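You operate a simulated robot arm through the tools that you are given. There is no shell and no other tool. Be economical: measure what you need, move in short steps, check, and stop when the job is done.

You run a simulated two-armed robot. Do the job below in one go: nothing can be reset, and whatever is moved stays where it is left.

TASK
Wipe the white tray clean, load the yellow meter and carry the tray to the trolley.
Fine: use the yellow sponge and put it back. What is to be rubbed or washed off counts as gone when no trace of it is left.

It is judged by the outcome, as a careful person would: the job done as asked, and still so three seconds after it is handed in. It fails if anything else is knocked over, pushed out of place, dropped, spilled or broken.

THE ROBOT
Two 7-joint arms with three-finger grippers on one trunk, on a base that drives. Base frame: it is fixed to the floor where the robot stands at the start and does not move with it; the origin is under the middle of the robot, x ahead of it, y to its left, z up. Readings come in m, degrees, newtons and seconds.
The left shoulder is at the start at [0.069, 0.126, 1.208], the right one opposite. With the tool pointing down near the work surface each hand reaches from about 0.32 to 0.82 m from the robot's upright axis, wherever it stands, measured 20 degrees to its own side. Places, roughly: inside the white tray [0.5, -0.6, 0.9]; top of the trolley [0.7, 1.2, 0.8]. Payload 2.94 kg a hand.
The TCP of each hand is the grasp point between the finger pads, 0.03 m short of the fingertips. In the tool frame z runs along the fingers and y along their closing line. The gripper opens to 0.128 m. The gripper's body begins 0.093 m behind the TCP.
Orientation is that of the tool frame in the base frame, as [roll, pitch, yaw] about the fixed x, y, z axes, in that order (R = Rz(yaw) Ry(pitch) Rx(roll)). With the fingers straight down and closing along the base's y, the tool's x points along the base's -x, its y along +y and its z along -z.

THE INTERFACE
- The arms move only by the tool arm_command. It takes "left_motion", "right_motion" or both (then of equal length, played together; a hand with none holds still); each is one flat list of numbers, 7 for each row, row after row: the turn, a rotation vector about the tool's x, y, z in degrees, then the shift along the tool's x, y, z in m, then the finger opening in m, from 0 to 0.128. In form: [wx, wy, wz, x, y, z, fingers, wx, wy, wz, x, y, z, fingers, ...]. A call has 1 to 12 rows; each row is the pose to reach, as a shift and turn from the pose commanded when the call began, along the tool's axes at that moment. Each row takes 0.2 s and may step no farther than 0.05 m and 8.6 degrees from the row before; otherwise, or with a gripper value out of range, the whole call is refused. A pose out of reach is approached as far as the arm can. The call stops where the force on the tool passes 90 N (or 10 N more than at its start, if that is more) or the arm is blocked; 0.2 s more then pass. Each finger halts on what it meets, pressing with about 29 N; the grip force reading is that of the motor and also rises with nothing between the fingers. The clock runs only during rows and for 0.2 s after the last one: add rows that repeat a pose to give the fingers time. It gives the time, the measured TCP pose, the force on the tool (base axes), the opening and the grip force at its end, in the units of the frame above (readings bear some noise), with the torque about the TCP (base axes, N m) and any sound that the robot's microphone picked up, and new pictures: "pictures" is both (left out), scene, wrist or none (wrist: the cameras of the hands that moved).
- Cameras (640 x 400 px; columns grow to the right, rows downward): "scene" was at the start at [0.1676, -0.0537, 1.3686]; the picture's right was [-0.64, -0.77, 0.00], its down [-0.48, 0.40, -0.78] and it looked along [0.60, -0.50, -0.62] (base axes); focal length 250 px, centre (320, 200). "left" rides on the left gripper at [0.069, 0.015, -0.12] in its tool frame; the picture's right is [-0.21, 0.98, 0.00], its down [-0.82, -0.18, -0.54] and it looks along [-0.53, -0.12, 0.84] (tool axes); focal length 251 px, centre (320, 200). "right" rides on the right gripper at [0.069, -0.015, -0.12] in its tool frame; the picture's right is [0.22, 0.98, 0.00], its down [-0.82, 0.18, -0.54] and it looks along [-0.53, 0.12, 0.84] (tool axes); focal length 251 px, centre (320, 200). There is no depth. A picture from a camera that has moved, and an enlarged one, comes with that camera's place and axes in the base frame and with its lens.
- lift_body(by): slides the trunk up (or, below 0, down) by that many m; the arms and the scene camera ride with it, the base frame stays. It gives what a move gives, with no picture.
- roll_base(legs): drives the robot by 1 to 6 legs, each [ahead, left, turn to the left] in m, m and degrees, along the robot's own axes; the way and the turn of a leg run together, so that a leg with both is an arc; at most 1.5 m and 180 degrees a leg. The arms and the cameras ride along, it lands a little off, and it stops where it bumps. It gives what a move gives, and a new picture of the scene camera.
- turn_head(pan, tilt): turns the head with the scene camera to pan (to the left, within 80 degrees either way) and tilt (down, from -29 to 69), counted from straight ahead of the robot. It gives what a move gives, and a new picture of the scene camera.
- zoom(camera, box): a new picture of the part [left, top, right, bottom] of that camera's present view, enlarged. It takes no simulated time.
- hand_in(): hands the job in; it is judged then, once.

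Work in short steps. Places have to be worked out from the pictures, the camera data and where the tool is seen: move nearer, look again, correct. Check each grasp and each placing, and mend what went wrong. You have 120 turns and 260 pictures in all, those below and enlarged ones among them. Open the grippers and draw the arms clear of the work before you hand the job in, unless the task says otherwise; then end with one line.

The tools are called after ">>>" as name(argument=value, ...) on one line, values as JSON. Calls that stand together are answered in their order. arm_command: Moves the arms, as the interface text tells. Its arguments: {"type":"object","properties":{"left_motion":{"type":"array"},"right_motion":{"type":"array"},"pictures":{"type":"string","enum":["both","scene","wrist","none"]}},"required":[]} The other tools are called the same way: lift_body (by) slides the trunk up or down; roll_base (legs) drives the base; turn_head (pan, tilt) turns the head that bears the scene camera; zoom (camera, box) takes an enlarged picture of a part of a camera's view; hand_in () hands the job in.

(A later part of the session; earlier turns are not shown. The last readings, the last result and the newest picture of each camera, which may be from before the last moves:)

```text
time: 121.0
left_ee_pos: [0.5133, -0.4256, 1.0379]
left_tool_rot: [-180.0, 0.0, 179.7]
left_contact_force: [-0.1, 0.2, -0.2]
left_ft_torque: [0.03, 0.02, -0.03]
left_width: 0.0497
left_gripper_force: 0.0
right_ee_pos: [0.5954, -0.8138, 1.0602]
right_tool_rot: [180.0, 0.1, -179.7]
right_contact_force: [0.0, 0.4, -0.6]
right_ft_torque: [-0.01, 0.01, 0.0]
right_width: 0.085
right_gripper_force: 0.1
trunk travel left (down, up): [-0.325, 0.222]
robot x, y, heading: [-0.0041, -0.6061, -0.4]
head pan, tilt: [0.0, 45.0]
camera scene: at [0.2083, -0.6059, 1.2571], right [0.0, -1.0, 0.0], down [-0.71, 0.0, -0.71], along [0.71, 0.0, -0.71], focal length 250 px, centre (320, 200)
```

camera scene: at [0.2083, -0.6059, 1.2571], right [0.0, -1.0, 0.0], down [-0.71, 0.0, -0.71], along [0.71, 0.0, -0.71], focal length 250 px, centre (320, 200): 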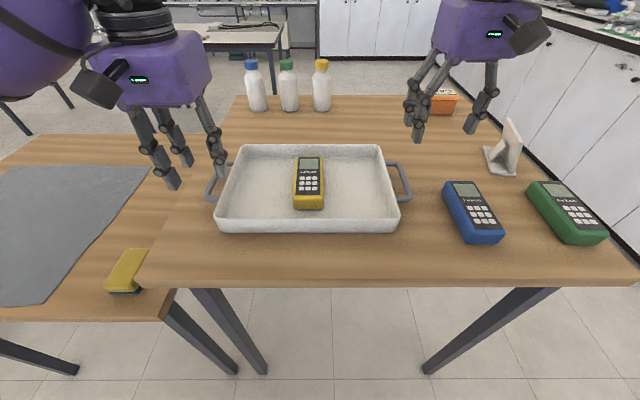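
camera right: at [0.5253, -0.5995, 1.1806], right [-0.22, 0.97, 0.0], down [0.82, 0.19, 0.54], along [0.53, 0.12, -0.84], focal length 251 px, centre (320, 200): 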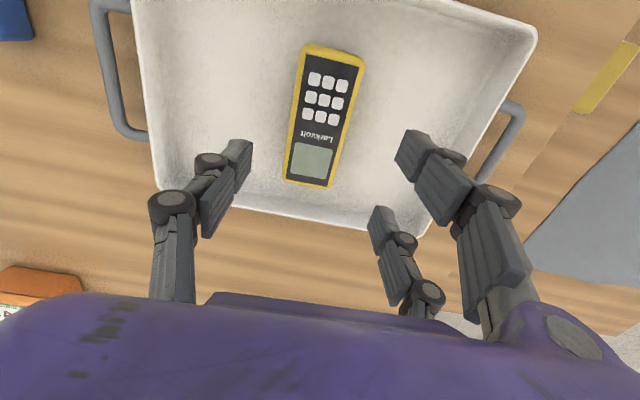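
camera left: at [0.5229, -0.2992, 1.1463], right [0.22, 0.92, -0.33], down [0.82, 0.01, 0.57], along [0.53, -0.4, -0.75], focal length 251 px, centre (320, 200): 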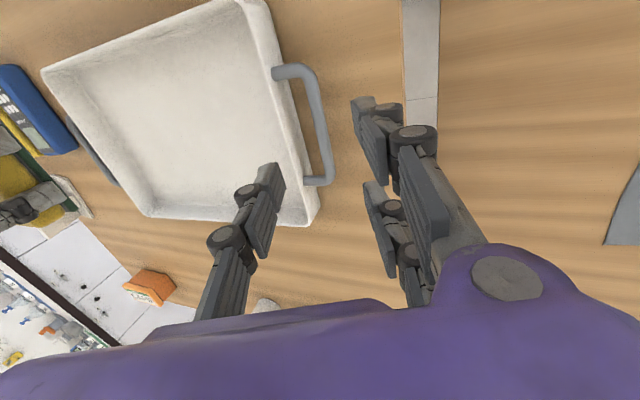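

Good frontal view: bars at y≈−0.392 and −0.779, x centre ≈0.592. I bring both hands above the handles, fingers narrowed.

>>> arm_command(left_motion=[0, 0, 0, -0.026, 0.011, 0, 0.04, 0, 0, 0, -0.052, 0.022, 0.01, 0.034, 0, 0, 0, -0.079, 0.033, 0.03, 0.032, 0, 0, 0, -0.079, 0.033, 0.045, 0.032], right_motion=[0, 0, 0, 0.001, 0.011, 0.015, 0.065, 0, 0, 0, 0.002, 0.022, 0.03, 0.045, 0, 0, 0, 0.003, 0.033, 0.05, 0.032, 0, 0, 0, 0.003, 0.033, 0.067, 0.032], pictures="both")

>>> zoom(camera="scene", box=[180, 110, 280, 230])

>>> zoom(camera="scene", box=[350, 110, 450, 230])

```text
time: 122.0
left_ee_pos: [0.593, -0.3925, 0.9925]
left_tool_rot: [-180.0, -0.1, 179.8]
left_contact_force: [0.2, -1.0, 0.0]
left_ft_torque: [-0.01, -0.03, -0.02]
left_width: 0.032
left_gripper_force: 0.0
right_ee_pos: [0.5908, -0.7803, 0.9922]
right_tool_rot: [180.0, 0.1, -179.8]
right_contact_force: [-0.1, 0.5, 0.3]
right_ft_torque: [-0.03, 0.0, 0.02]
right_width: 0.0318
right_gripper_force: 0.2
trunk travel left (down, up): [-0.325, 0.222]
robot x, y, heading: [-0.0044, -0.6039, -0.2]
head pan, tilt: [0.0, 45.0]
camera scene: at [0.208, -0.6061, 1.2571], right [0.0, -1.0, 0.0], down [-0.71, 0.0, -0.71], along [0.71, 0.0, -0.71], focal length 250 px, centre (320, 200)
camera right: at [0.5215, -0.7955, 1.1118], right [-0.22, 0.98, 0.0], down [0.82, 0.19, 0.54], along [0.53, 0.12, -0.84], focal length 251 px, centre (320, 200)
camera left: at [0.5241, -0.3785, 1.1133], right [0.22, 0.98, 0.0], down [0.82, -0.18, 0.54], along [0.53, -0.12, -0.84], focal length 251 px, centre (320, 200)
```

scene: 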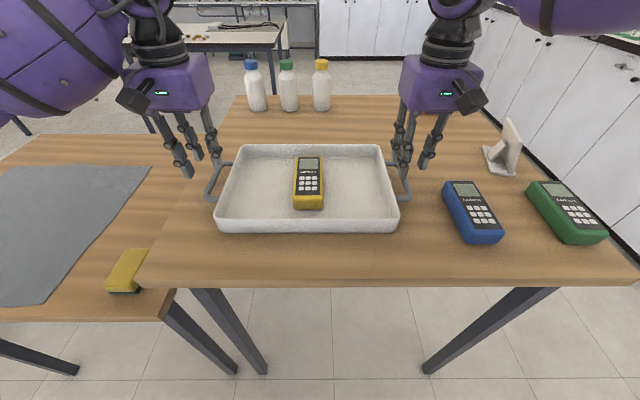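
right: 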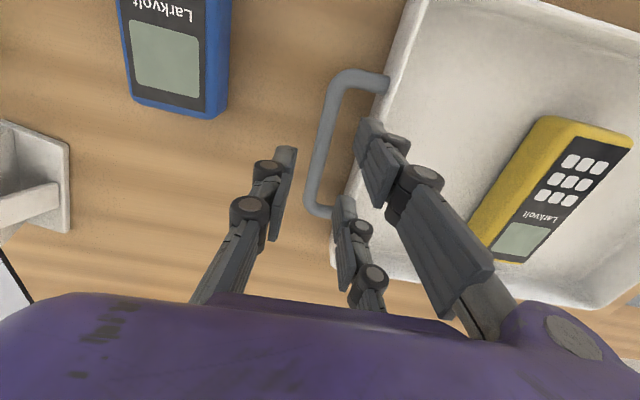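
left: 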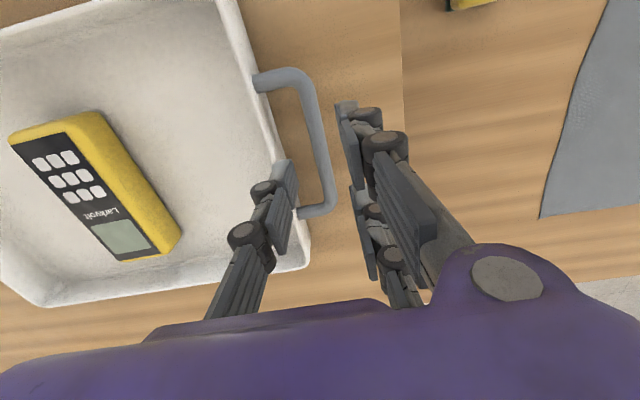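

```text
3.33 times, centred on (230, 170) of scene
camera zoom: at [0.208, -0.6061, 1.2571], right [0.0, -1.0, 0.0], down [-0.71, 0.0, -0.71], along [0.71, 0.0, -0.71], focal length 832 px, centre (620, 300)
```

zoom: 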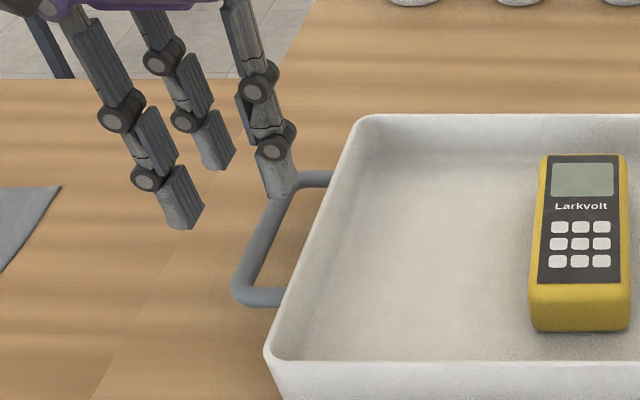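

```text
3.33 times, centred on (400, 170) of scene
camera zoom: at [0.208, -0.6061, 1.2571], right [0.0, -1.0, 0.0], down [-0.71, 0.0, -0.71], along [0.71, 0.0, -0.71], focal length 832 px, centre (53, 300)
```

zoom: 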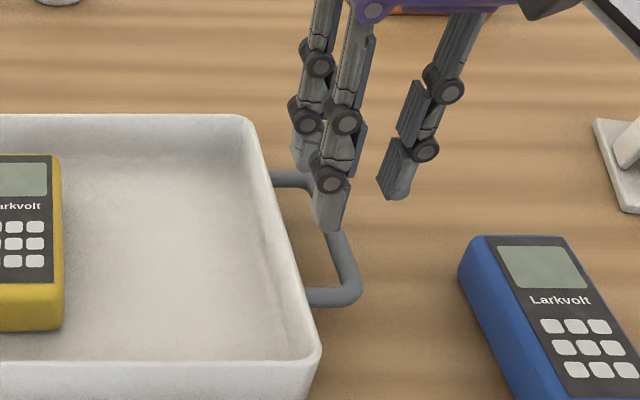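

Small corrections (left −4 mm y, right +3 mm y), then descend about 3 cm and check.

>>> arm_command(left_motion=[0, 0, 0, -0.003, -0.004, 0.0, 0.031, 0, 0, 0, -0.003, -0.004, 0.018, 0.031, 0, 0, 0, -0.003, -0.004, 0.036, 0.031], right_motion=[0, 0, 0, -0.003, 0.003, 0.0, 0.031, 0, 0, 0, -0.003, 0.003, 0.018, 0.031, 0, 0, 0, -0.003, 0.003, 0.036, 0.031], pictures="wrist")

>>> zoom(camera="scene", box=[180, 110, 280, 230])

>>> zoom(camera="scene", box=[350, 110, 450, 230])

```text
time: 122.8
left_ee_pos: [0.5957, -0.3963, 0.9568]
left_tool_rot: [179.9, 0.0, 179.8]
left_contact_force: [0.0, 1.4, -0.2]
left_ft_torque: [0.03, 0.0, 0.0]
left_width: 0.0299
left_gripper_force: 0.1
right_ee_pos: [0.5964, -0.7786, 0.9553]
right_tool_rot: [180.0, 0.1, -179.7]
right_contact_force: [0.9, -0.8, -0.3]
right_ft_torque: [-0.01, -0.01, -0.01]
right_width: 0.0309
right_gripper_force: 0.1
trunk travel left (down, up): [-0.325, 0.222]
robot x, y, heading: [-0.0013, -0.6083, -0.2]
head pan, tilt: [0.0, 45.0]
camera right: at [0.526, -0.7921, 1.0754], right [-0.22, 0.98, 0.0], down [0.82, 0.19, 0.54], along [0.53, 0.12, -0.84], focal length 251 px, centre (320, 200)
camera left: at [0.5276, -0.3826, 1.0777], right [0.22, 0.98, 0.0], down [0.82, -0.18, 0.54], along [0.53, -0.12, -0.84], focal length 251 px, centre (320, 200)
```

right: 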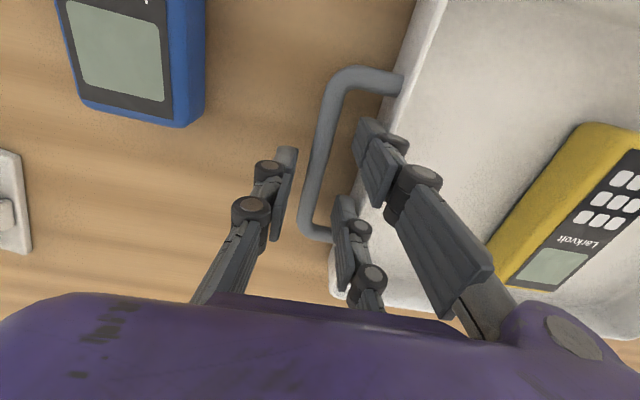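
left: 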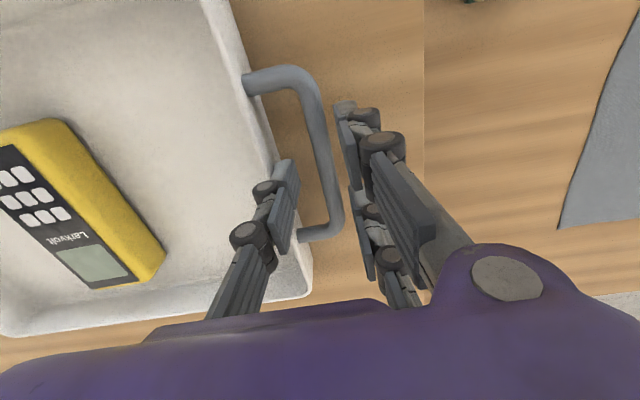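

```text
3.33 times, centred on (230, 170) of scene
camera zoom: at [0.2086, -0.606, 1.257], right [0.0, -1.0, 0.0], down [-0.71, 0.0, -0.71], along [0.71, 0.0, -0.71], focal length 832 px, centre (620, 300)
```

zoom: 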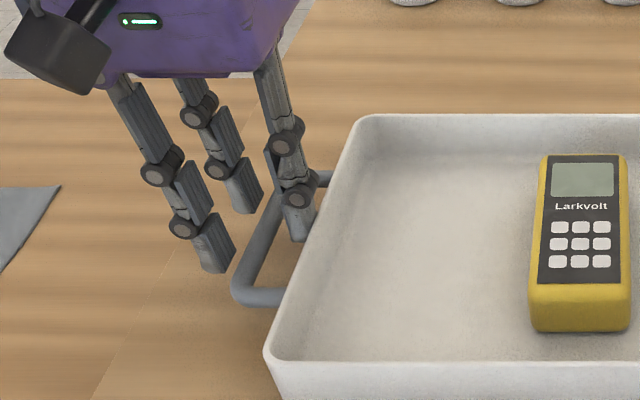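

```text
3.33 times, centred on (400, 170) of scene
camera zoom: at [0.2086, -0.606, 1.257], right [0.0, -1.0, 0.0], down [-0.71, 0.0, -0.71], along [0.71, 0.0, -0.71], focal length 832 px, centre (53, 300)
```

zoom: 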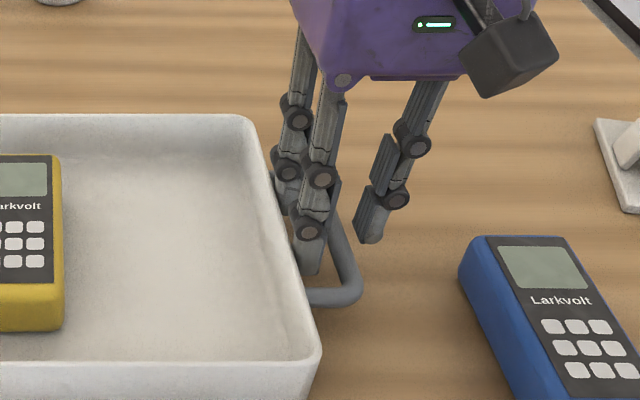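

Both bars sit between the fingers. Down the last 18 mm and close both.

>>> arm_command(left_motion=[0, 0, 0, 0, 0.001, 0.009, 0.029, 0, 0, 0, 0, 0.001, 0.018, 0.029, 0, 0, 0, 0, 0.001, 0.018, 0.015, 0, 0, 0, 0, 0.001, 0.018, 0.003, 0, 0, 0, 0, 0.001, 0.018, 0.003, 0, 0, 0, 0, 0.001, 0.018, 0.003], right_motion=[0, 0, 0, 0, 0, 0.009, 0.029, 0, 0, 0, 0, 0, 0.017, 0.029, 0, 0, 0, 0, 0, 0.017, 0.015, 0, 0, 0, 0, 0, 0.017, 0.003, 0, 0, 0, 0, 0, 0.017, 0.003, 0, 0, 0, 0, 0, 0.017, 0.003], pictures="wrist")

```text
time: 124.2
left_ee_pos: [0.5964, -0.3954, 0.9376]
left_tool_rot: [179.9, -0.1, 179.9]
left_contact_force: [-2.9, 19.4, -2.0]
left_ft_torque: [0.19, 0.32, -0.08]
left_width: 0.0158
left_gripper_force: 9.4
right_ee_pos: [0.5956, -0.7778, 0.9381]
right_tool_rot: [-179.7, 0.0, -179.7]
right_contact_force: [1.6, -19.6, 0.0]
right_ft_torque: [-0.21, -0.14, -0.66]
right_width: 0.0108
right_gripper_force: 29.1
trunk travel left (down, up): [-0.325, 0.222]
robot x, y, heading: [-0.0005, -0.6069, -0.1]
head pan, tilt: [0.0, 45.0]
camera right: at [0.526, -0.7928, 1.0577], right [-0.22, 0.98, 0.0], down [0.82, 0.18, 0.54], along [0.53, 0.12, -0.84], focal length 251 px, centre (320, 200)
camera left: at [0.5277, -0.3807, 1.0586], right [0.22, 0.98, 0.0], down [0.82, -0.18, 0.54], along [0.53, -0.12, -0.84], focal length 251 px, centre (320, 200)
```

right: 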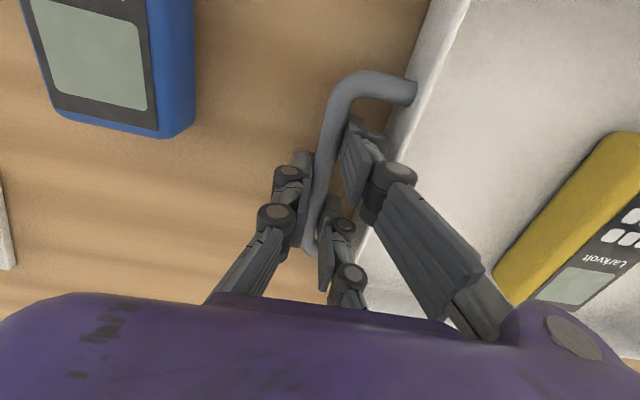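
left: 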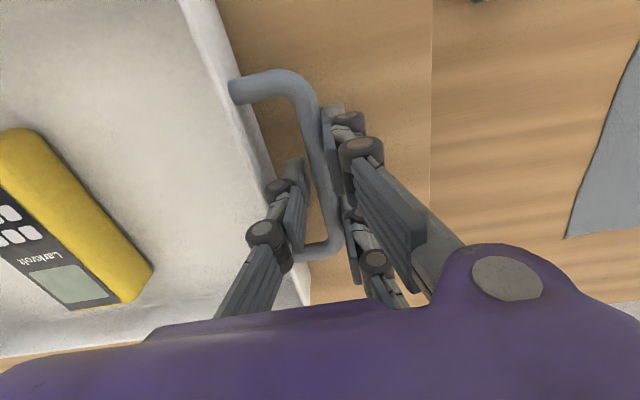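

The right grip is firm, but the hands squeeze the tray against each other (±19 N) and the left isn't fully closed. I shift the left hand outward 4 mm.

>>> arm_command(left_motion=[0, 0, 0, 0, 0.002, 0, 0.003, 0, 0, 0, 0, 0.004, 0, 0.003, 0, 0, 0, 0, 0.004, 0, 0.003, 0, 0, 0, 0, 0.004, 0, 0.003], pictures="none")

```text
time: 125.2
left_ee_pos: [0.595, -0.3918, 0.9381]
left_tool_rot: [180.0, 0.0, 179.7]
left_contact_force: [-0.9, 14.8, -2.6]
left_ft_torque: [0.11, 0.07, 0.17]
left_width: 0.0134
left_gripper_force: 8.1
right_ee_pos: [0.5949, -0.776, 0.9391]
right_tool_rot: [-179.9, 0.0, -179.7]
right_contact_force: [1.2, -14.5, -0.4]
right_ft_torque: [-0.13, -0.07, -0.74]
right_width: 0.0107
right_gripper_force: 28.8
trunk travel left (down, up): [-0.325, 0.222]
robot x, y, heading: [-0.004, -0.6091, -0.2]
head pan, tilt: [0.0, 45.0]
```

>>> arm_command(left_motion=[0, 0, 0, 0, 0.002, 0, 0.003, 0, 0, 0, 0, 0.004, 0, 0.001, 0, 0, 0, 0, 0.004, 0, 0.001, 0, 0, 0, 0, 0.004, 0, 0.001], pictures="wrist")

```text
time: 126.2
left_ee_pos: [0.5967, -0.3899, 0.938]
left_tool_rot: [-179.8, -0.1, 179.7]
left_contact_force: [-1.6, -5.1, 0.3]
left_ft_torque: [-0.05, -0.13, 0.53]
left_width: 0.0105
left_gripper_force: 28.7
right_ee_pos: [0.5958, -0.7755, 0.938]
right_tool_rot: [179.9, 0.1, -179.6]
right_contact_force: [0.0, 5.1, -0.2]
right_ft_torque: [0.05, 0.11, -1.0]
right_width: 0.0109
right_gripper_force: 28.5
trunk travel left (down, up): [-0.325, 0.222]
robot x, y, heading: [-0.0028, -0.6085, -0.4]
head pan, tilt: [0.0, 45.0]
camera left: at [0.5268, -0.374, 1.0581], right [0.22, 0.98, 0.0], down [0.82, -0.18, 0.54], along [0.53, -0.12, -0.84], focal length 251 px, centre (320, 200)
```

left: 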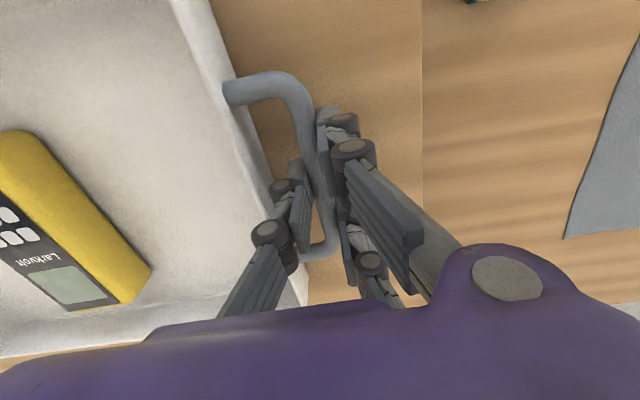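

Both grips are firm with little internal force. Lift 2 cm in sync and check.

>>> arm_command(left_motion=[0, 0, 0, 0, 0, -0.01, 0.001, 0, 0, 0, 0, 0, -0.02, 0.001, 0, 0, 0, 0, 0, -0.03, 0.001], right_motion=[0, 0, 0, 0, 0, -0.01, 0.001, 0, 0, 0, 0, 0, -0.02, 0.001, 0, 0, 0, 0, 0, -0.03, 0.001], pictures="scene")

```text
time: 127.0
left_ee_pos: [0.5955, -0.3897, 0.9668]
left_tool_rot: [-179.7, 0.0, 179.7]
left_contact_force: [-1.3, -24.6, -2.8]
left_ft_torque: [-0.27, 0.05, 0.54]
left_width: 0.0111
left_gripper_force: 29.4
right_ee_pos: [0.595, -0.7764, 0.97]
right_tool_rot: [179.7, 0.1, -179.6]
right_contact_force: [1.7, 24.0, -2.8]
right_ft_torque: [0.24, -0.05, -1.25]
right_width: 0.0111
right_gripper_force: 28.7
trunk travel left (down, up): [-0.325, 0.222]
robot x, y, heading: [-0.0015, -0.6089, -0.5]
head pan, tilt: [0.0, 45.0]
camera scene: at [0.2085, -0.606, 1.257], right [0.0, -1.0, 0.0], down [-0.71, 0.0, -0.71], along [0.71, 0.0, -0.71], focal length 250 px, centre (320, 200)
```

scene: 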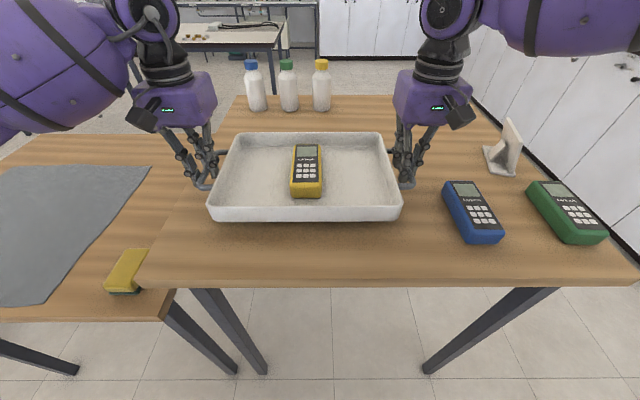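

Lifted level. I relax the 24 N pull a bit, then raise with the trunk by 6 cm.

>>> arm_command(left_motion=[0, 0, 0, 0, -0.0015, 0, 0.001, 0, 0, 0, 0, -0.003, 0, 0.001], pictures="none")

>>> lift_body(by=0.06)

```text
time: 127.6
left_ee_pos: [0.5963, -0.3915, 0.9684]
left_tool_rot: [-180.0, 0.0, 179.8]
left_contact_force: [-2.4, -24.4, -3.3]
left_ft_torque: [-0.23, 0.04, 0.29]
left_width: 0.0107
left_gripper_force: 29.3
right_ee_pos: [0.5954, -0.7781, 0.9685]
right_tool_rot: [179.9, 0.0, -179.8]
right_contact_force: [2.4, 23.9, -3.0]
right_ft_torque: [0.22, -0.08, -1.13]
right_width: 0.0111
right_gripper_force: 29.2
trunk travel left (down, up): [-0.325, 0.222]
robot x, y, heading: [-0.006, -0.608, 0.0]
head pan, tilt: [0.0, 45.0]
```

```text
time: 128.6
left_ee_pos: [0.5968, -0.3912, 1.0274]
left_tool_rot: [-179.9, -0.1, 179.7]
left_contact_force: [-2.1, -23.3, -3.6]
left_ft_torque: [-0.27, -0.2, 0.31]
left_width: 0.0108
left_gripper_force: 29.3
right_ee_pos: [0.5956, -0.7773, 1.0299]
right_tool_rot: [179.9, 0.0, -179.6]
right_contact_force: [2.1, 23.0, -2.7]
right_ft_torque: [0.26, 0.28, -1.08]
right_width: 0.0108
right_gripper_force: 28.9
trunk travel left (down, up): [-0.385, 0.162]
robot x, y, heading: [-0.0034, -0.6033, -0.5]
head pan, tilt: [0.0, 45.0]
```

Holding well. Drive left in two legs, stopping short of the trolley to check.

>>> roll_base(legs=[[0, 0.7, 0], [0, 0.6, 0]])

```text
time: 140.6
left_ee_pos: [0.5997, 0.9272, 1.0285]
left_tool_rot: [-179.9, 0.0, 180.0]
left_contact_force: [-1.8, -24.3, -2.4]
left_ft_torque: [-0.22, 0.05, 0.41]
left_width: 0.0108
left_gripper_force: 29.2
right_ee_pos: [0.6007, 0.5413, 1.0307]
right_tool_rot: [180.0, 0.1, -179.4]
right_contact_force: [1.7, 22.9, -2.9]
right_ft_torque: [0.24, -0.07, -1.02]
right_width: 0.0109
right_gripper_force: 29.0
trunk travel left (down, up): [-0.385, 0.162]
robot x, y, heading: [0.0019, 0.7073, 0.1]
head pan, tilt: [0.0, 45.0]
camera scene: at [0.198, 0.7113, 1.3165], right [0.0, -1.0, 0.0], down [-0.71, 0.0, -0.71], along [0.71, 0.0, -0.71], focal length 250 px, centre (320, 200)
```

scene: 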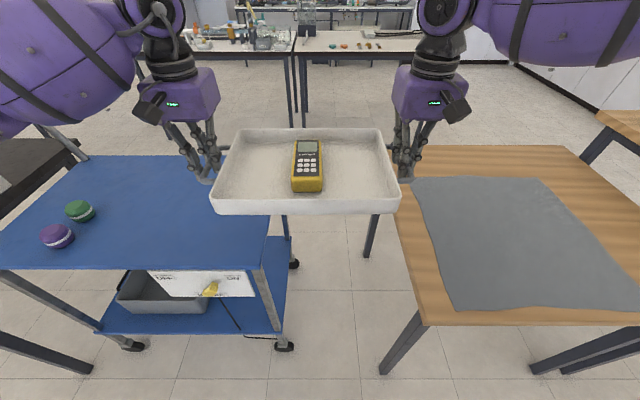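

The trolley is clearly visible: right edge y≈0.85, items' near edges at y≈1.32, x≤0.69. I move so that the tray centre is at y≈1.068 and 8 cm ahead.

>>> roll_base(legs=[[0, 0.334, 0], [0.08, 0, 0]])

```text
time: 144.8
left_ee_pos: [0.679, 1.2628, 1.0278]
left_tool_rot: [-179.9, 0.0, 179.8]
left_contact_force: [-0.7, -5.3, -3.9]
left_ft_torque: [-0.05, 0.07, 0.43]
left_width: 0.0107
left_gripper_force: 29.0
right_ee_pos: [0.6803, 0.8762, 1.0302]
right_tool_rot: [179.9, 0.1, -179.5]
right_contact_force: [0.6, 5.4, -2.3]
right_ft_torque: [0.07, 0.05, -0.84]
right_width: 0.0108
right_gripper_force: 28.8
trunk travel left (down, up): [-0.385, 0.162]
robot x, y, heading: [0.0811, 1.0455, -0.2]
head pan, tilt: [0.0, 45.0]
camera scene: at [0.2777, 1.0475, 1.3165], right [0.0, -1.0, 0.0], down [-0.71, 0.0, -0.71], along [0.71, 0.0, -0.71], focal length 250 px, centre (320, 200)
```

scene: 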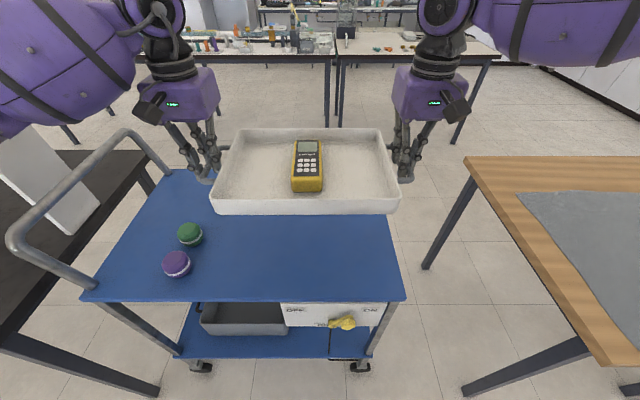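

Nicely placed. Before lowering I check the left arm's clearance to the trolley's push rail.

>>> turn_head(pan=45, tilt=25)

>>> zoom(camera="left", box=[0, 0, 640, 400])

```text
time: 145.9
left_ee_pos: [0.6784, 1.2627, 1.0277]
left_tool_rot: [-179.9, 0.0, 179.9]
left_contact_force: [-0.4, -2.8, -2.9]
left_ft_torque: [-0.04, 0.09, 0.51]
left_width: 0.0109
left_gripper_force: 28.9
right_ee_pos: [0.6789, 0.8759, 1.0296]
right_tool_rot: [179.8, 0.2, -179.6]
right_contact_force: [1.5, 1.5, -2.9]
right_ft_torque: [0.04, -0.08, -0.81]
right_width: 0.011
right_gripper_force: 29.3
trunk travel left (down, up): [-0.385, 0.162]
robot x, y, heading: [0.0828, 1.0442, -0.1]
head pan, tilt: [45.0, 25.0]
camera scene: at [0.2616, 1.1126, 1.347], right [0.71, -0.71, 0.0], down [-0.3, -0.3, -0.91], along [0.64, 0.64, -0.42], focal length 250 px, centre (320, 200)
```

scene: 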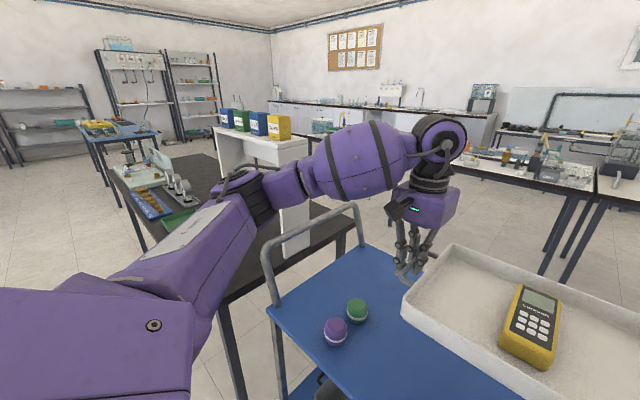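

```text
1.00 times, centred on (320, 200) of left (not enlarged: the box is as wide or as high as the picture)
camera zoom: at [0.6102, 1.2776, 1.1486], right [0.22, 0.98, 0.0], down [0.82, -0.18, 0.54], along [0.53, -0.12, -0.84], focal length 251 px, centre (320, 200)
```

zoom: 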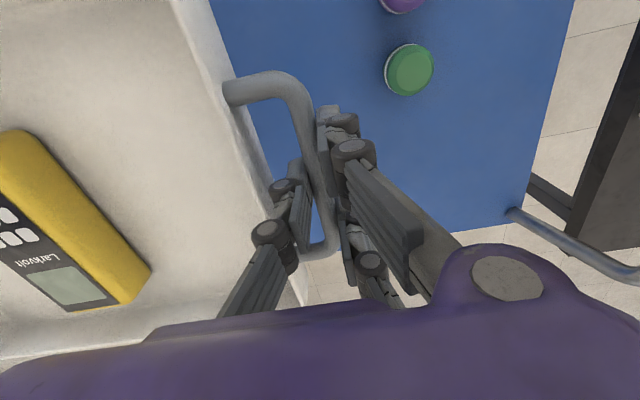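

The left elbow sits near the push rail (rail ≈ y 1.53, z 1.0), so lowering here is risky. I back the base off 8 cm and 8 cm right, then extend the arms with the tray instead.

>>> roll_base(legs=[[-0.08, -0.09, 0]])

>>> arm_command(left_motion=[0, 0, 0, -0.022, 0.02, 0, 0.001, 0, 0, 0, -0.044, 0.04, 0, 0.001, 0, 0, 0, -0.066, 0.06, 0, 0.001, 0, 0, 0, -0.088, 0.08, 0, 0.001, 0, 0, 0, -0.11, 0.1, 0, 0.001], right_motion=[0, 0, 0, -0.022, 0.02, 0, 0.001, 0, 0, 0, -0.044, 0.04, 0, 0.001, 0, 0, 0, -0.066, 0.06, 0, 0.001, 0, 0, 0, -0.088, 0.08, 0, 0.001, 0, 0, 0, -0.11, 0.1, 0, 0.001], pictures="scene")

```text
time: 147.4
left_ee_pos: [0.598, 1.1741, 1.027]
left_tool_rot: [-179.8, 0.0, 180.0]
left_contact_force: [-0.4, -1.5, -3.2]
left_ft_torque: [-0.03, -0.02, 0.46]
left_width: 0.0109
left_gripper_force: 29.2
right_ee_pos: [0.6006, 0.7883, 1.0297]
right_tool_rot: [179.9, 0.1, -179.4]
right_contact_force: [1.2, 1.6, -3.6]
right_ft_torque: [0.0, -0.03, -0.79]
right_width: 0.0109
right_gripper_force: 29.0
trunk travel left (down, up): [-0.385, 0.162]
robot x, y, heading: [0.0008, 0.9588, -0.1]
head pan, tilt: [45.0, 25.0]
camera scene: at [0.1819, 1.0228, 1.3471], right [0.71, -0.71, 0.0], down [-0.3, -0.3, -0.91], along [0.64, 0.64, -0.42], focal length 250 px, centre (320, 200)
```

scene: 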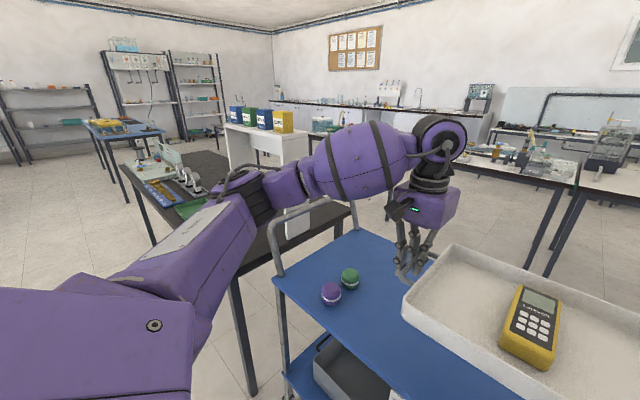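

```text
time: 148.6
left_ee_pos: [0.7086, 1.2607, 1.026]
left_tool_rot: [-178.9, -0.6, 178.5]
left_contact_force: [-28.0, -63.0, -3.4]
left_ft_torque: [0.6, -0.37, -2.27]
left_width: 0.122
left_gripper_force: 29.2
right_ee_pos: [0.6032, 0.7965, 1.0328]
right_tool_rot: [178.8, 0.8, -179.5]
right_contact_force: [28.3, 63.5, -3.7]
right_ft_torque: [-0.23, 0.24, -4.15]
right_width: 0.1164
right_gripper_force: 29.2
right hand out of reach, approached as far as the arm can: row 1, 2, 3, 4, 5
trunk travel left (down, up): [-0.385, 0.162]
robot x, y, heading: [-0.0002, 0.9564, -0.0]
head pan, tilt: [45.0, 25.0]
camera scene: at [0.1823, 1.0229, 1.347], right [0.71, -0.71, 0.0], down [-0.3, -0.3, -0.91], along [0.64, 0.64, -0.42], focal length 250 px, centre (320, 200)
```

scene: 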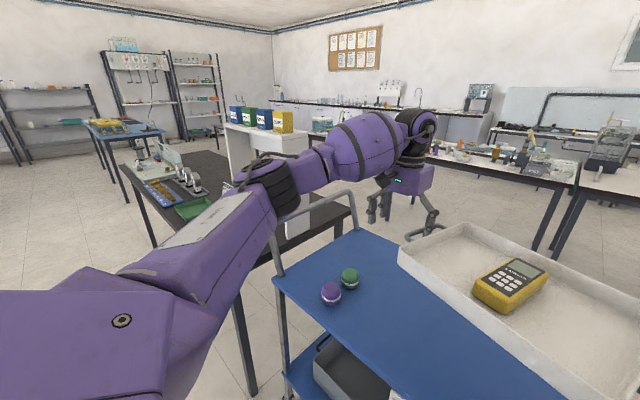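

The right arm ran out of reach while the left went on, which pulled the handles against the fingers. I immediately bring the left hand back so the handles settle again.

>>> arm_command(left_motion=[0, 0, 0, 0.02, -0.015, 0, 0.001, 0, 0, 0, 0.04, -0.03, 0, 0.001, 0, 0, 0, 0.06, -0.046, 0, 0.001], pictures="both")

```text
time: 149.4
left_ee_pos: [0.6492, 1.2175, 1.0269]
left_tool_rot: [-178.9, -0.3, 179.1]
left_contact_force: [-15.9, -58.7, -2.4]
left_ft_torque: [-0.53, 0.28, -1.07]
left_width: 0.0603
left_gripper_force: 28.9
right_ee_pos: [0.6006, 0.7943, 1.0321]
right_tool_rot: [178.9, 0.6, -179.2]
right_contact_force: [15.1, 58.4, -3.9]
right_ft_torque: [0.57, -0.33, -2.55]
right_width: 0.0494
right_gripper_force: 28.8
trunk travel left (down, up): [-0.385, 0.162]
robot x, y, heading: [0.0016, 0.9554, -0.1]
head pan, tilt: [45.0, 25.0]
camera scene: at [0.1814, 1.0226, 1.3472], right [0.71, -0.71, 0.0], down [-0.3, -0.3, -0.91], along [0.64, 0.64, -0.42], focal length 250 px, centre (320, 200)
camera left: at [0.5809, 1.2351, 1.1477], right [0.23, 0.97, -0.02], down [0.82, -0.18, 0.54], along [0.52, -0.14, -0.84], focal length 251 px, centre (320, 200)
```

scene: 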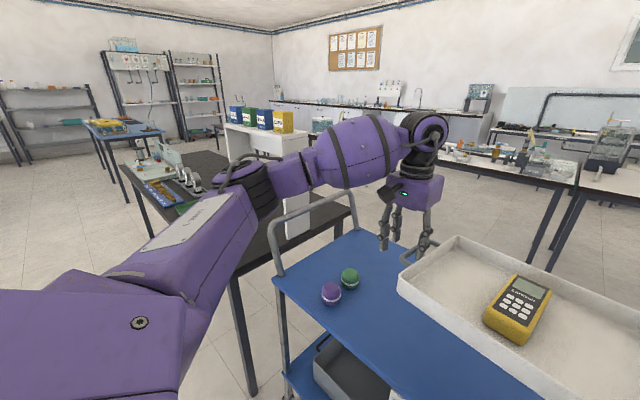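
left: 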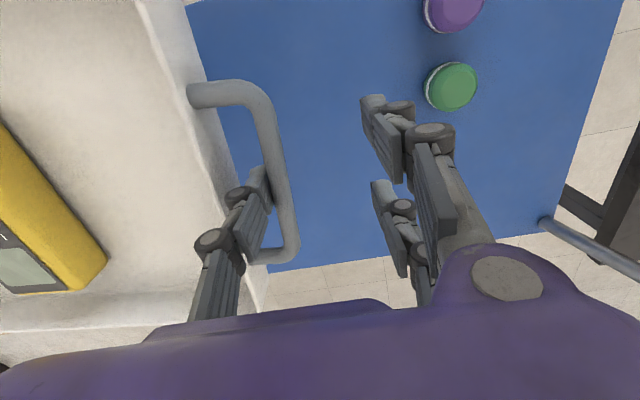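

Recovering as expected. Finish bringing the left hand back.

>>> arm_command(left_motion=[0, 0, 0, 0.02, -0.014, 0, 0.001, 0, 0, 0, 0.04, -0.028, 0, 0.001, 0, 0, 0, 0.048, -0.038, 0, 0.001, 0, 0, 0, 0.048, -0.038, 0, 0.001], pictures="wrist")

>>> turn_head(pan=0, tilt=45)

>>> zoom(camera="right", box=[0, 0, 640, 400])

```text
time: 150.4
left_ee_pos: [0.6014, 1.1807, 1.0276]
left_tool_rot: [-178.9, -0.1, 179.6]
left_contact_force: [-4.4, -57.2, -2.6]
left_ft_torque: [-0.57, 0.23, 0.16]
left_width: 0.0114
left_gripper_force: 29.1
right_ee_pos: [0.6002, 0.7959, 1.0322]
right_tool_rot: [179.0, 0.3, -179.1]
right_contact_force: [3.7, 56.4, -3.7]
right_ft_torque: [0.58, -0.3, -1.92]
right_width: 0.0116
right_gripper_force: 29.0
trunk travel left (down, up): [-0.385, 0.162]
robot x, y, heading: [-0.0024, 0.9574, -0.0]
head pan, tilt: [45.0, 25.0]
camera left: at [0.5331, 1.1991, 1.1478], right [0.22, 0.97, -0.02], down [0.82, -0.18, 0.54], along [0.53, -0.14, -0.84], focal length 251 px, centre (320, 200)
```

left: 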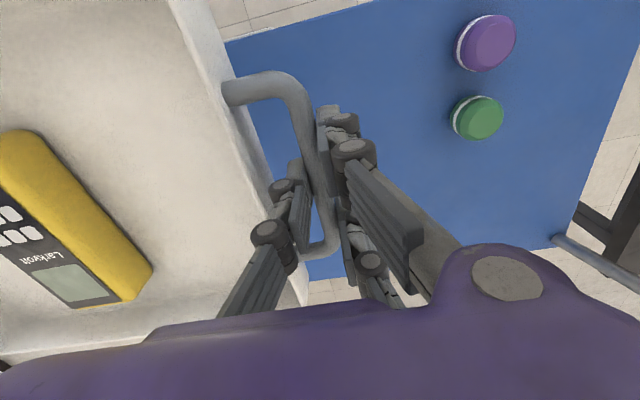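

```text
time: 151.5
left_ee_pos: [0.6026, 1.1812, 1.0279]
left_tool_rot: [-179.0, -0.1, 179.5]
left_contact_force: [-3.5, -56.7, -2.3]
left_ft_torque: [-0.59, 0.04, 0.18]
left_width: 0.0114
left_gripper_force: 28.4
right_ee_pos: [0.6001, 0.7963, 1.0317]
right_tool_rot: [179.0, 0.3, -179.1]
right_contact_force: [4.7, 56.3, -3.5]
right_ft_torque: [0.59, -0.07, -1.91]
right_width: 0.0116
right_gripper_force: 29.2
trunk travel left (down, up): [-0.385, 0.162]
robot x, y, heading: [0.0018, 0.9536, 0.1]
head pan, tilt: [0.0, 45.0]
camera scene: at [0.1981, 0.9578, 1.3166], right [0.0, -1.0, 0.0], down [-0.71, 0.0, -0.71], along [0.71, 0.0, -0.71], focal length 250 px, centre (320, 200)
```

scene: 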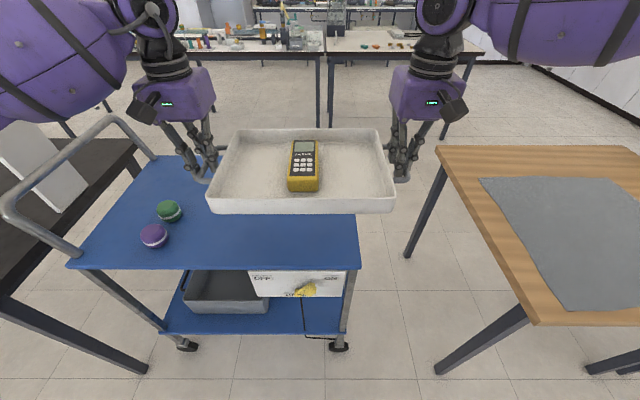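

```text
1.00 times, centred on (320, 200) of right (not enlarged: the box is as wide or as high as the picture)
camera zoom: at [0.531, 0.7771, 1.1501], right [-0.23, 0.97, 0.02], down [0.82, 0.18, 0.55], along [0.53, 0.14, -0.84], focal length 251 px, centre (320, 200)
```

zoom: 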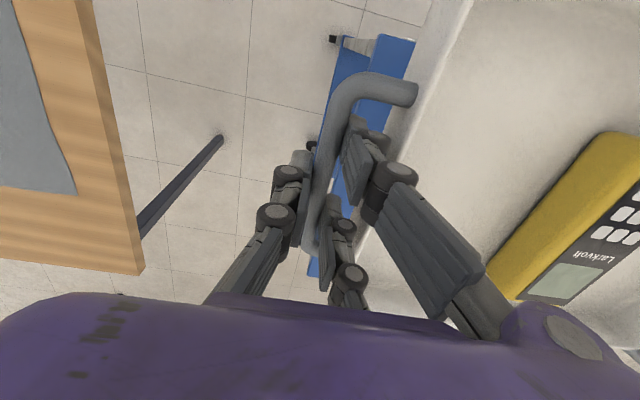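

Recovered: both handles are fully gripped and tray and meter sit level. I relax the pull, and use only the base: to tray centre ≈[0.63,1.065], which keeps the elbow in front of the rail's end.

>>> arm_command(left_motion=[0, 0, 0, 0, -0.003, 0, 0.001, 0, 0, 0, 0, -0.006, 0, 0.001, 0, 0, 0, 0, -0.008, 0, 0.001], pictures="none")

>>> roll_base(legs=[[0.03, 0.08, 0]])

>>> turn_head(pan=50, tilt=35)

```text
time: 152.3
left_ee_pos: [0.6021, 1.1789, 1.0261]
left_tool_rot: [-179.4, 0.0, 179.8]
left_contact_force: [-3.6, -43.0, -2.6]
left_ft_torque: [-0.41, 0.29, 0.29]
left_width: 0.011
left_gripper_force: 28.9
right_ee_pos: [0.602, 0.7923, 1.0318]
right_tool_rot: [179.3, 0.2, -179.3]
right_contact_force: [3.9, 42.4, -3.7]
right_ft_torque: [0.46, -0.3, -1.65]
right_width: 0.0111
right_gripper_force: 29.3
trunk travel left (down, up): [-0.385, 0.162]
robot x, y, heading: [0.0012, 0.9595, -0.3]
head pan, tilt: [0.0, 45.0]
```

```text
time: 153.7
left_ee_pos: [0.631, 1.2594, 1.0267]
left_tool_rot: [-179.4, -0.1, 179.7]
left_contact_force: [-4.0, -42.7, -3.0]
left_ft_torque: [-0.46, 0.14, 0.27]
left_width: 0.011
left_gripper_force: 28.9
right_ee_pos: [0.6297, 0.8733, 1.0298]
right_tool_rot: [179.5, 0.2, -179.5]
right_contact_force: [4.1, 42.3, -3.3]
right_ft_torque: [0.47, -0.13, -1.73]
right_width: 0.0112
right_gripper_force: 28.9
trunk travel left (down, up): [-0.385, 0.162]
robot x, y, heading: [0.0301, 1.0366, -0.2]
head pan, tilt: [0.0, 45.0]
camera scene: at [0.2273, 1.0392, 1.3165], right [0.0, -1.0, 0.0], down [-0.71, 0.0, -0.71], along [0.71, 0.0, -0.71], focal length 250 px, centre (320, 200)
```

scene: 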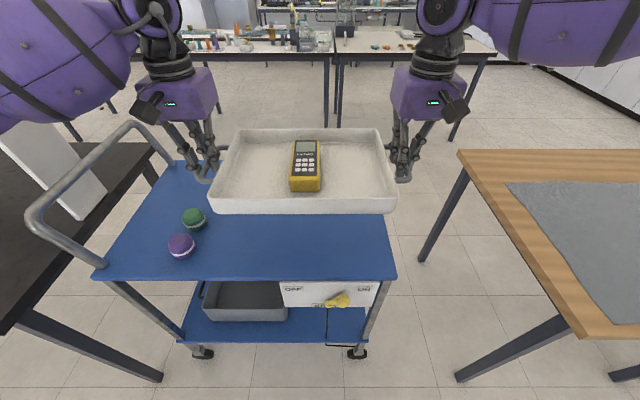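

```text
time: 154.9
left_ee_pos: [0.6311, 1.2581, 1.028]
left_tool_rot: [-179.4, -0.1, 179.6]
left_contact_force: [-1.4, -5.0, -3.2]
left_ft_torque: [-0.07, 0.12, 0.63]
left_width: 0.0108
left_gripper_force: 28.7
right_ee_pos: [0.6296, 0.8723, 1.0307]
right_tool_rot: [179.3, 0.2, -179.5]
right_contact_force: [2.0, 5.3, -2.1]
right_ft_torque: [0.08, -0.1, -1.12]
right_width: 0.0112
right_gripper_force: 28.4
trunk travel left (down, up): [-0.385, 0.162]
robot x, y, heading: [0.0295, 1.038, 0.0]
head pan, tilt: [50.0, 35.0]
camera scene: at [0.2028, 1.1066, 1.3313], right [0.77, -0.64, 0.0], down [-0.37, -0.44, -0.82], along [0.53, 0.63, -0.57], focal length 250 px, centre (320, 200)
```

scene: 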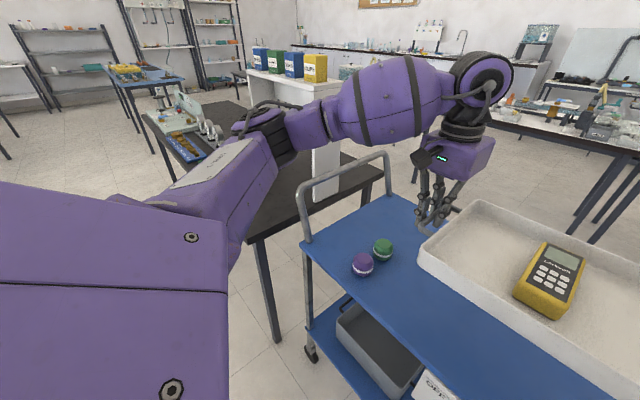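

The elbow is about x≈0.41, in front of the rail's near post (x≈0.51). I lower with the trunk in steps while watching it.

>>> lift_body(by=-0.09)

>>> turn_head(pan=50, tilt=30)

```text
time: 156.1
left_ee_pos: [0.6314, 1.2586, 0.9381]
left_tool_rot: [-179.4, -0.1, 179.6]
left_contact_force: [-1.3, -6.7, -3.4]
left_ft_torque: [-0.06, 0.18, 0.6]
left_width: 0.0108
left_gripper_force: 28.9
right_ee_pos: [0.6303, 0.8726, 0.9404]
right_tool_rot: [179.2, 0.3, -179.5]
right_contact_force: [0.9, 6.6, -2.8]
right_ft_torque: [0.03, -0.24, -1.16]
right_width: 0.0109
right_gripper_force: 29.0
trunk travel left (down, up): [-0.295, 0.252]
robot x, y, heading: [0.0329, 1.036, -0.3]
head pan, tilt: [50.0, 35.0]
```

```text
time: 156.8
left_ee_pos: [0.6312, 1.2593, 0.9378]
left_tool_rot: [-179.3, -0.1, 179.6]
left_contact_force: [-1.8, -8.2, -3.0]
left_ft_torque: [-0.11, 0.09, 0.56]
left_width: 0.0108
left_gripper_force: 29.1
right_ee_pos: [0.6306, 0.8722, 0.9391]
right_tool_rot: [179.3, 0.1, -179.4]
right_contact_force: [1.6, 8.0, -2.3]
right_ft_torque: [0.06, -0.1, -1.16]
right_width: 0.0113
right_gripper_force: 28.6
trunk travel left (down, up): [-0.295, 0.252]
robot x, y, heading: [0.0311, 1.041, -0.1]
head pan, tilt: [50.0, 30.0]
camera scene: at [0.2261, 1.1085, 1.2503], right [0.77, -0.64, 0.0], down [-0.32, -0.38, -0.87], along [0.56, 0.66, -0.5], focal length 250 px, centre (320, 200)
```

scene: 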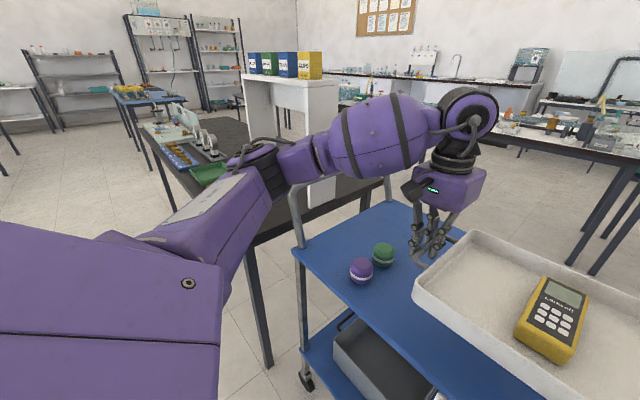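

The forearm would pass too near the rail's top. I raise again and instead approach turned 15° to the left from farther right, which takes the elbow well away from the rail.

>>> lift_body(by=0.09)

>>> roll_base(legs=[[0, -0.163, 0], [0.065, 0, 0], [0, 0, 15]])

>>> turn_head(pan=0, tilt=50)

```text
time: 158.1
left_ee_pos: [0.6318, 1.2592, 1.0273]
left_tool_rot: [-179.5, -0.1, 179.6]
left_contact_force: [-0.2, -9.2, -1.7]
left_ft_torque: [-0.1, -0.1, 0.59]
left_width: 0.0107
left_gripper_force: 29.0
right_ee_pos: [0.6299, 0.8726, 1.0302]
right_tool_rot: [179.4, 0.3, -179.5]
right_contact_force: [1.3, 9.1, -2.6]
right_ft_torque: [0.05, 0.16, -1.19]
right_width: 0.0109
right_gripper_force: 29.2
trunk travel left (down, up): [-0.385, 0.162]
robot x, y, heading: [0.0302, 1.0366, 0.1]
head pan, tilt: [50.0, 30.0]
```

```text
time: 161.6
left_ee_pos: [0.6213, 1.2381, 1.028]
left_tool_rot: [-179.4, 0.0, -165.9]
left_contact_force: [1.6, -10.2, -4.0]
left_ft_torque: [-0.14, 0.03, 0.62]
left_width: 0.0107
left_gripper_force: 29.3
right_ee_pos: [0.7166, 0.8642, 1.0301]
right_tool_rot: [179.3, 0.2, -164.9]
right_contact_force: [-2.0, 11.2, -3.7]
right_ft_torque: [0.15, -0.05, -1.21]
right_width: 0.011
right_gripper_force: 29.2
trunk travel left (down, up): [-0.385, 0.162]
robot x, y, heading: [0.0953, 0.8739, 14.4]
head pan, tilt: [50.0, 30.0]
camera scene: at [0.2457, 0.986, 1.3392], right [0.9, -0.43, 0.0], down [-0.22, -0.45, -0.87], along [0.37, 0.78, -0.5], focal length 250 px, centre (320, 200)
```

scene: 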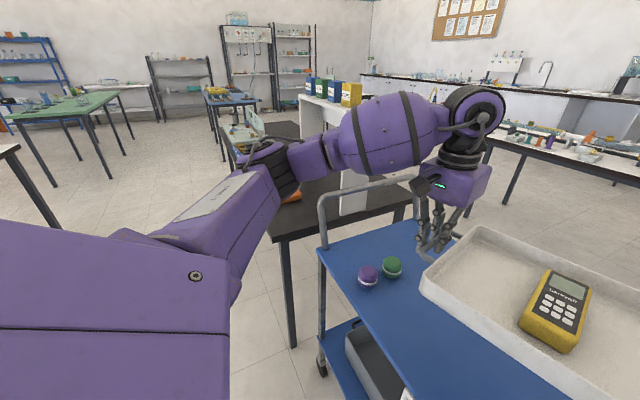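

```text
time: 162.8
left_ee_pos: [0.6216, 1.2385, 1.0266]
left_tool_rot: [-179.4, -0.1, -165.9]
left_contact_force: [0.1, -2.4, -2.8]
left_ft_torque: [-0.06, 0.15, 0.67]
left_width: 0.0108
left_gripper_force: 28.5
right_ee_pos: [0.7176, 0.8637, 1.0295]
right_tool_rot: [179.3, 0.2, -164.9]
right_contact_force: [-0.9, 3.2, -3.2]
right_ft_torque: [0.02, -0.15, -1.08]
right_width: 0.0113
right_gripper_force: 29.1
trunk travel left (down, up): [-0.385, 0.162]
robot x, y, heading: [0.0929, 0.8747, 14.4]
head pan, tilt: [0.0, 50.0]
camera scene: at [0.2817, 0.9237, 1.3096], right [0.25, -0.97, 0.0], down [-0.74, -0.19, -0.64], along [0.62, 0.16, -0.77], focal length 250 px, centre (320, 200)
```

scene: 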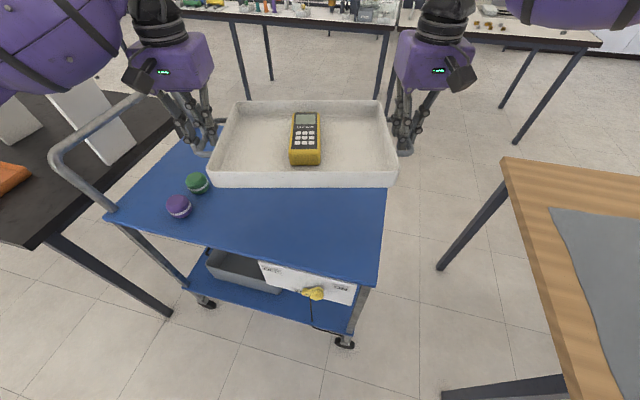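

Now the elbow is well clear. A small nudge left by 1.5 cm to centre on the trolley edge, then lower the trunk.

>>> roll_base(legs=[[0.004, 0.017, 0]])

>>> lift_body(by=-0.1)

>>> turn_head(pan=45, tilt=35)

```text
time: 163.6
left_ee_pos: [0.6212, 1.2534, 1.0274]
left_tool_rot: [-179.5, -0.1, -166.0]
left_contact_force: [-0.4, -2.6, -2.6]
left_ft_torque: [-0.09, 0.16, 0.66]
left_width: 0.0112
left_gripper_force: 29.3
right_ee_pos: [0.7169, 0.8801, 1.0314]
right_tool_rot: [179.3, 0.2, -165.0]
right_contact_force: [0.5, 2.7, -3.6]
right_ft_torque: [0.06, -0.11, -1.11]
right_width: 0.0111
right_gripper_force: 29.1
trunk travel left (down, up): [-0.385, 0.162]
robot x, y, heading: [0.0947, 0.8886, 14.6]
head pan, tilt: [0.0, 50.0]
camera scene: at [0.2814, 0.9397, 1.3097], right [0.25, -0.97, 0.0], down [-0.74, -0.19, -0.64], along [0.62, 0.16, -0.77], focal length 250 px, centre (320, 200)
```

scene: 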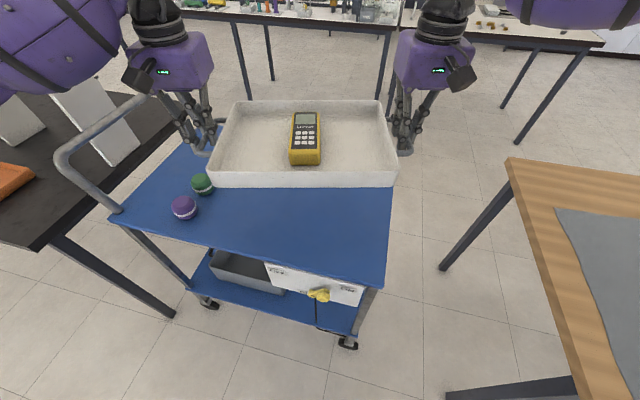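

```text
time: 164.9
left_ee_pos: [0.6214, 1.2541, 0.9284]
left_tool_rot: [-179.4, 0.0, -165.9]
left_contact_force: [-0.7, -2.3, -2.8]
left_ft_torque: [-0.03, 0.19, 0.67]
left_width: 0.0108
left_gripper_force: 29.6
right_ee_pos: [0.7158, 0.8809, 0.9305]
right_tool_rot: [179.3, 0.3, -165.0]
right_contact_force: [-0.2, 1.3, -2.3]
right_ft_torque: [0.04, -0.22, -1.07]
right_width: 0.0112
right_gripper_force: 29.3
trunk travel left (down, up): [-0.285, 0.262]
robot x, y, heading: [0.0931, 0.8891, 14.4]
head pan, tilt: [0.0, 50.0]
```

```text
time: 166.1
left_ee_pos: [0.6216, 1.2548, 0.9267]
left_tool_rot: [-179.4, -0.1, -165.9]
left_contact_force: [-0.2, -3.1, -2.5]
left_ft_torque: [-0.02, -0.1, 0.62]
left_width: 0.0107
left_gripper_force: 29.0
right_ee_pos: [0.7166, 0.8807, 0.9307]
right_tool_rot: [179.3, 0.2, -165.0]
right_contact_force: [1.1, 1.2, -2.8]
right_ft_torque: [0.01, 0.07, -1.07]
right_width: 0.0111
right_gripper_force: 28.9
trunk travel left (down, up): [-0.285, 0.262]
robot x, y, heading: [0.0936, 0.8933, 14.6]
head pan, tilt: [45.0, 35.0]
camera scene: at [0.2755, 1.0031, 1.2326], right [0.86, -0.51, 0.0], down [-0.29, -0.49, -0.82], along [0.42, 0.7, -0.57], focal length 250 px, centre (320, 200)
```

scene: 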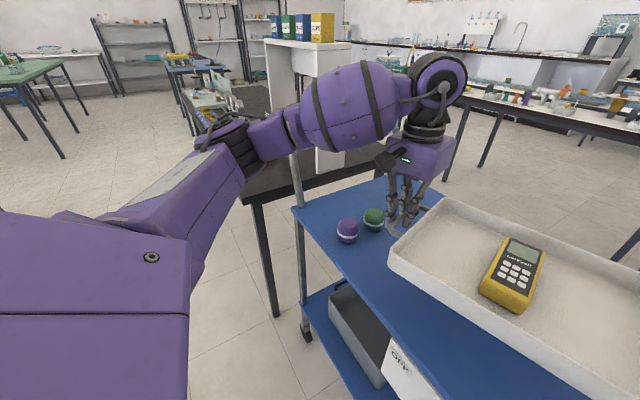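

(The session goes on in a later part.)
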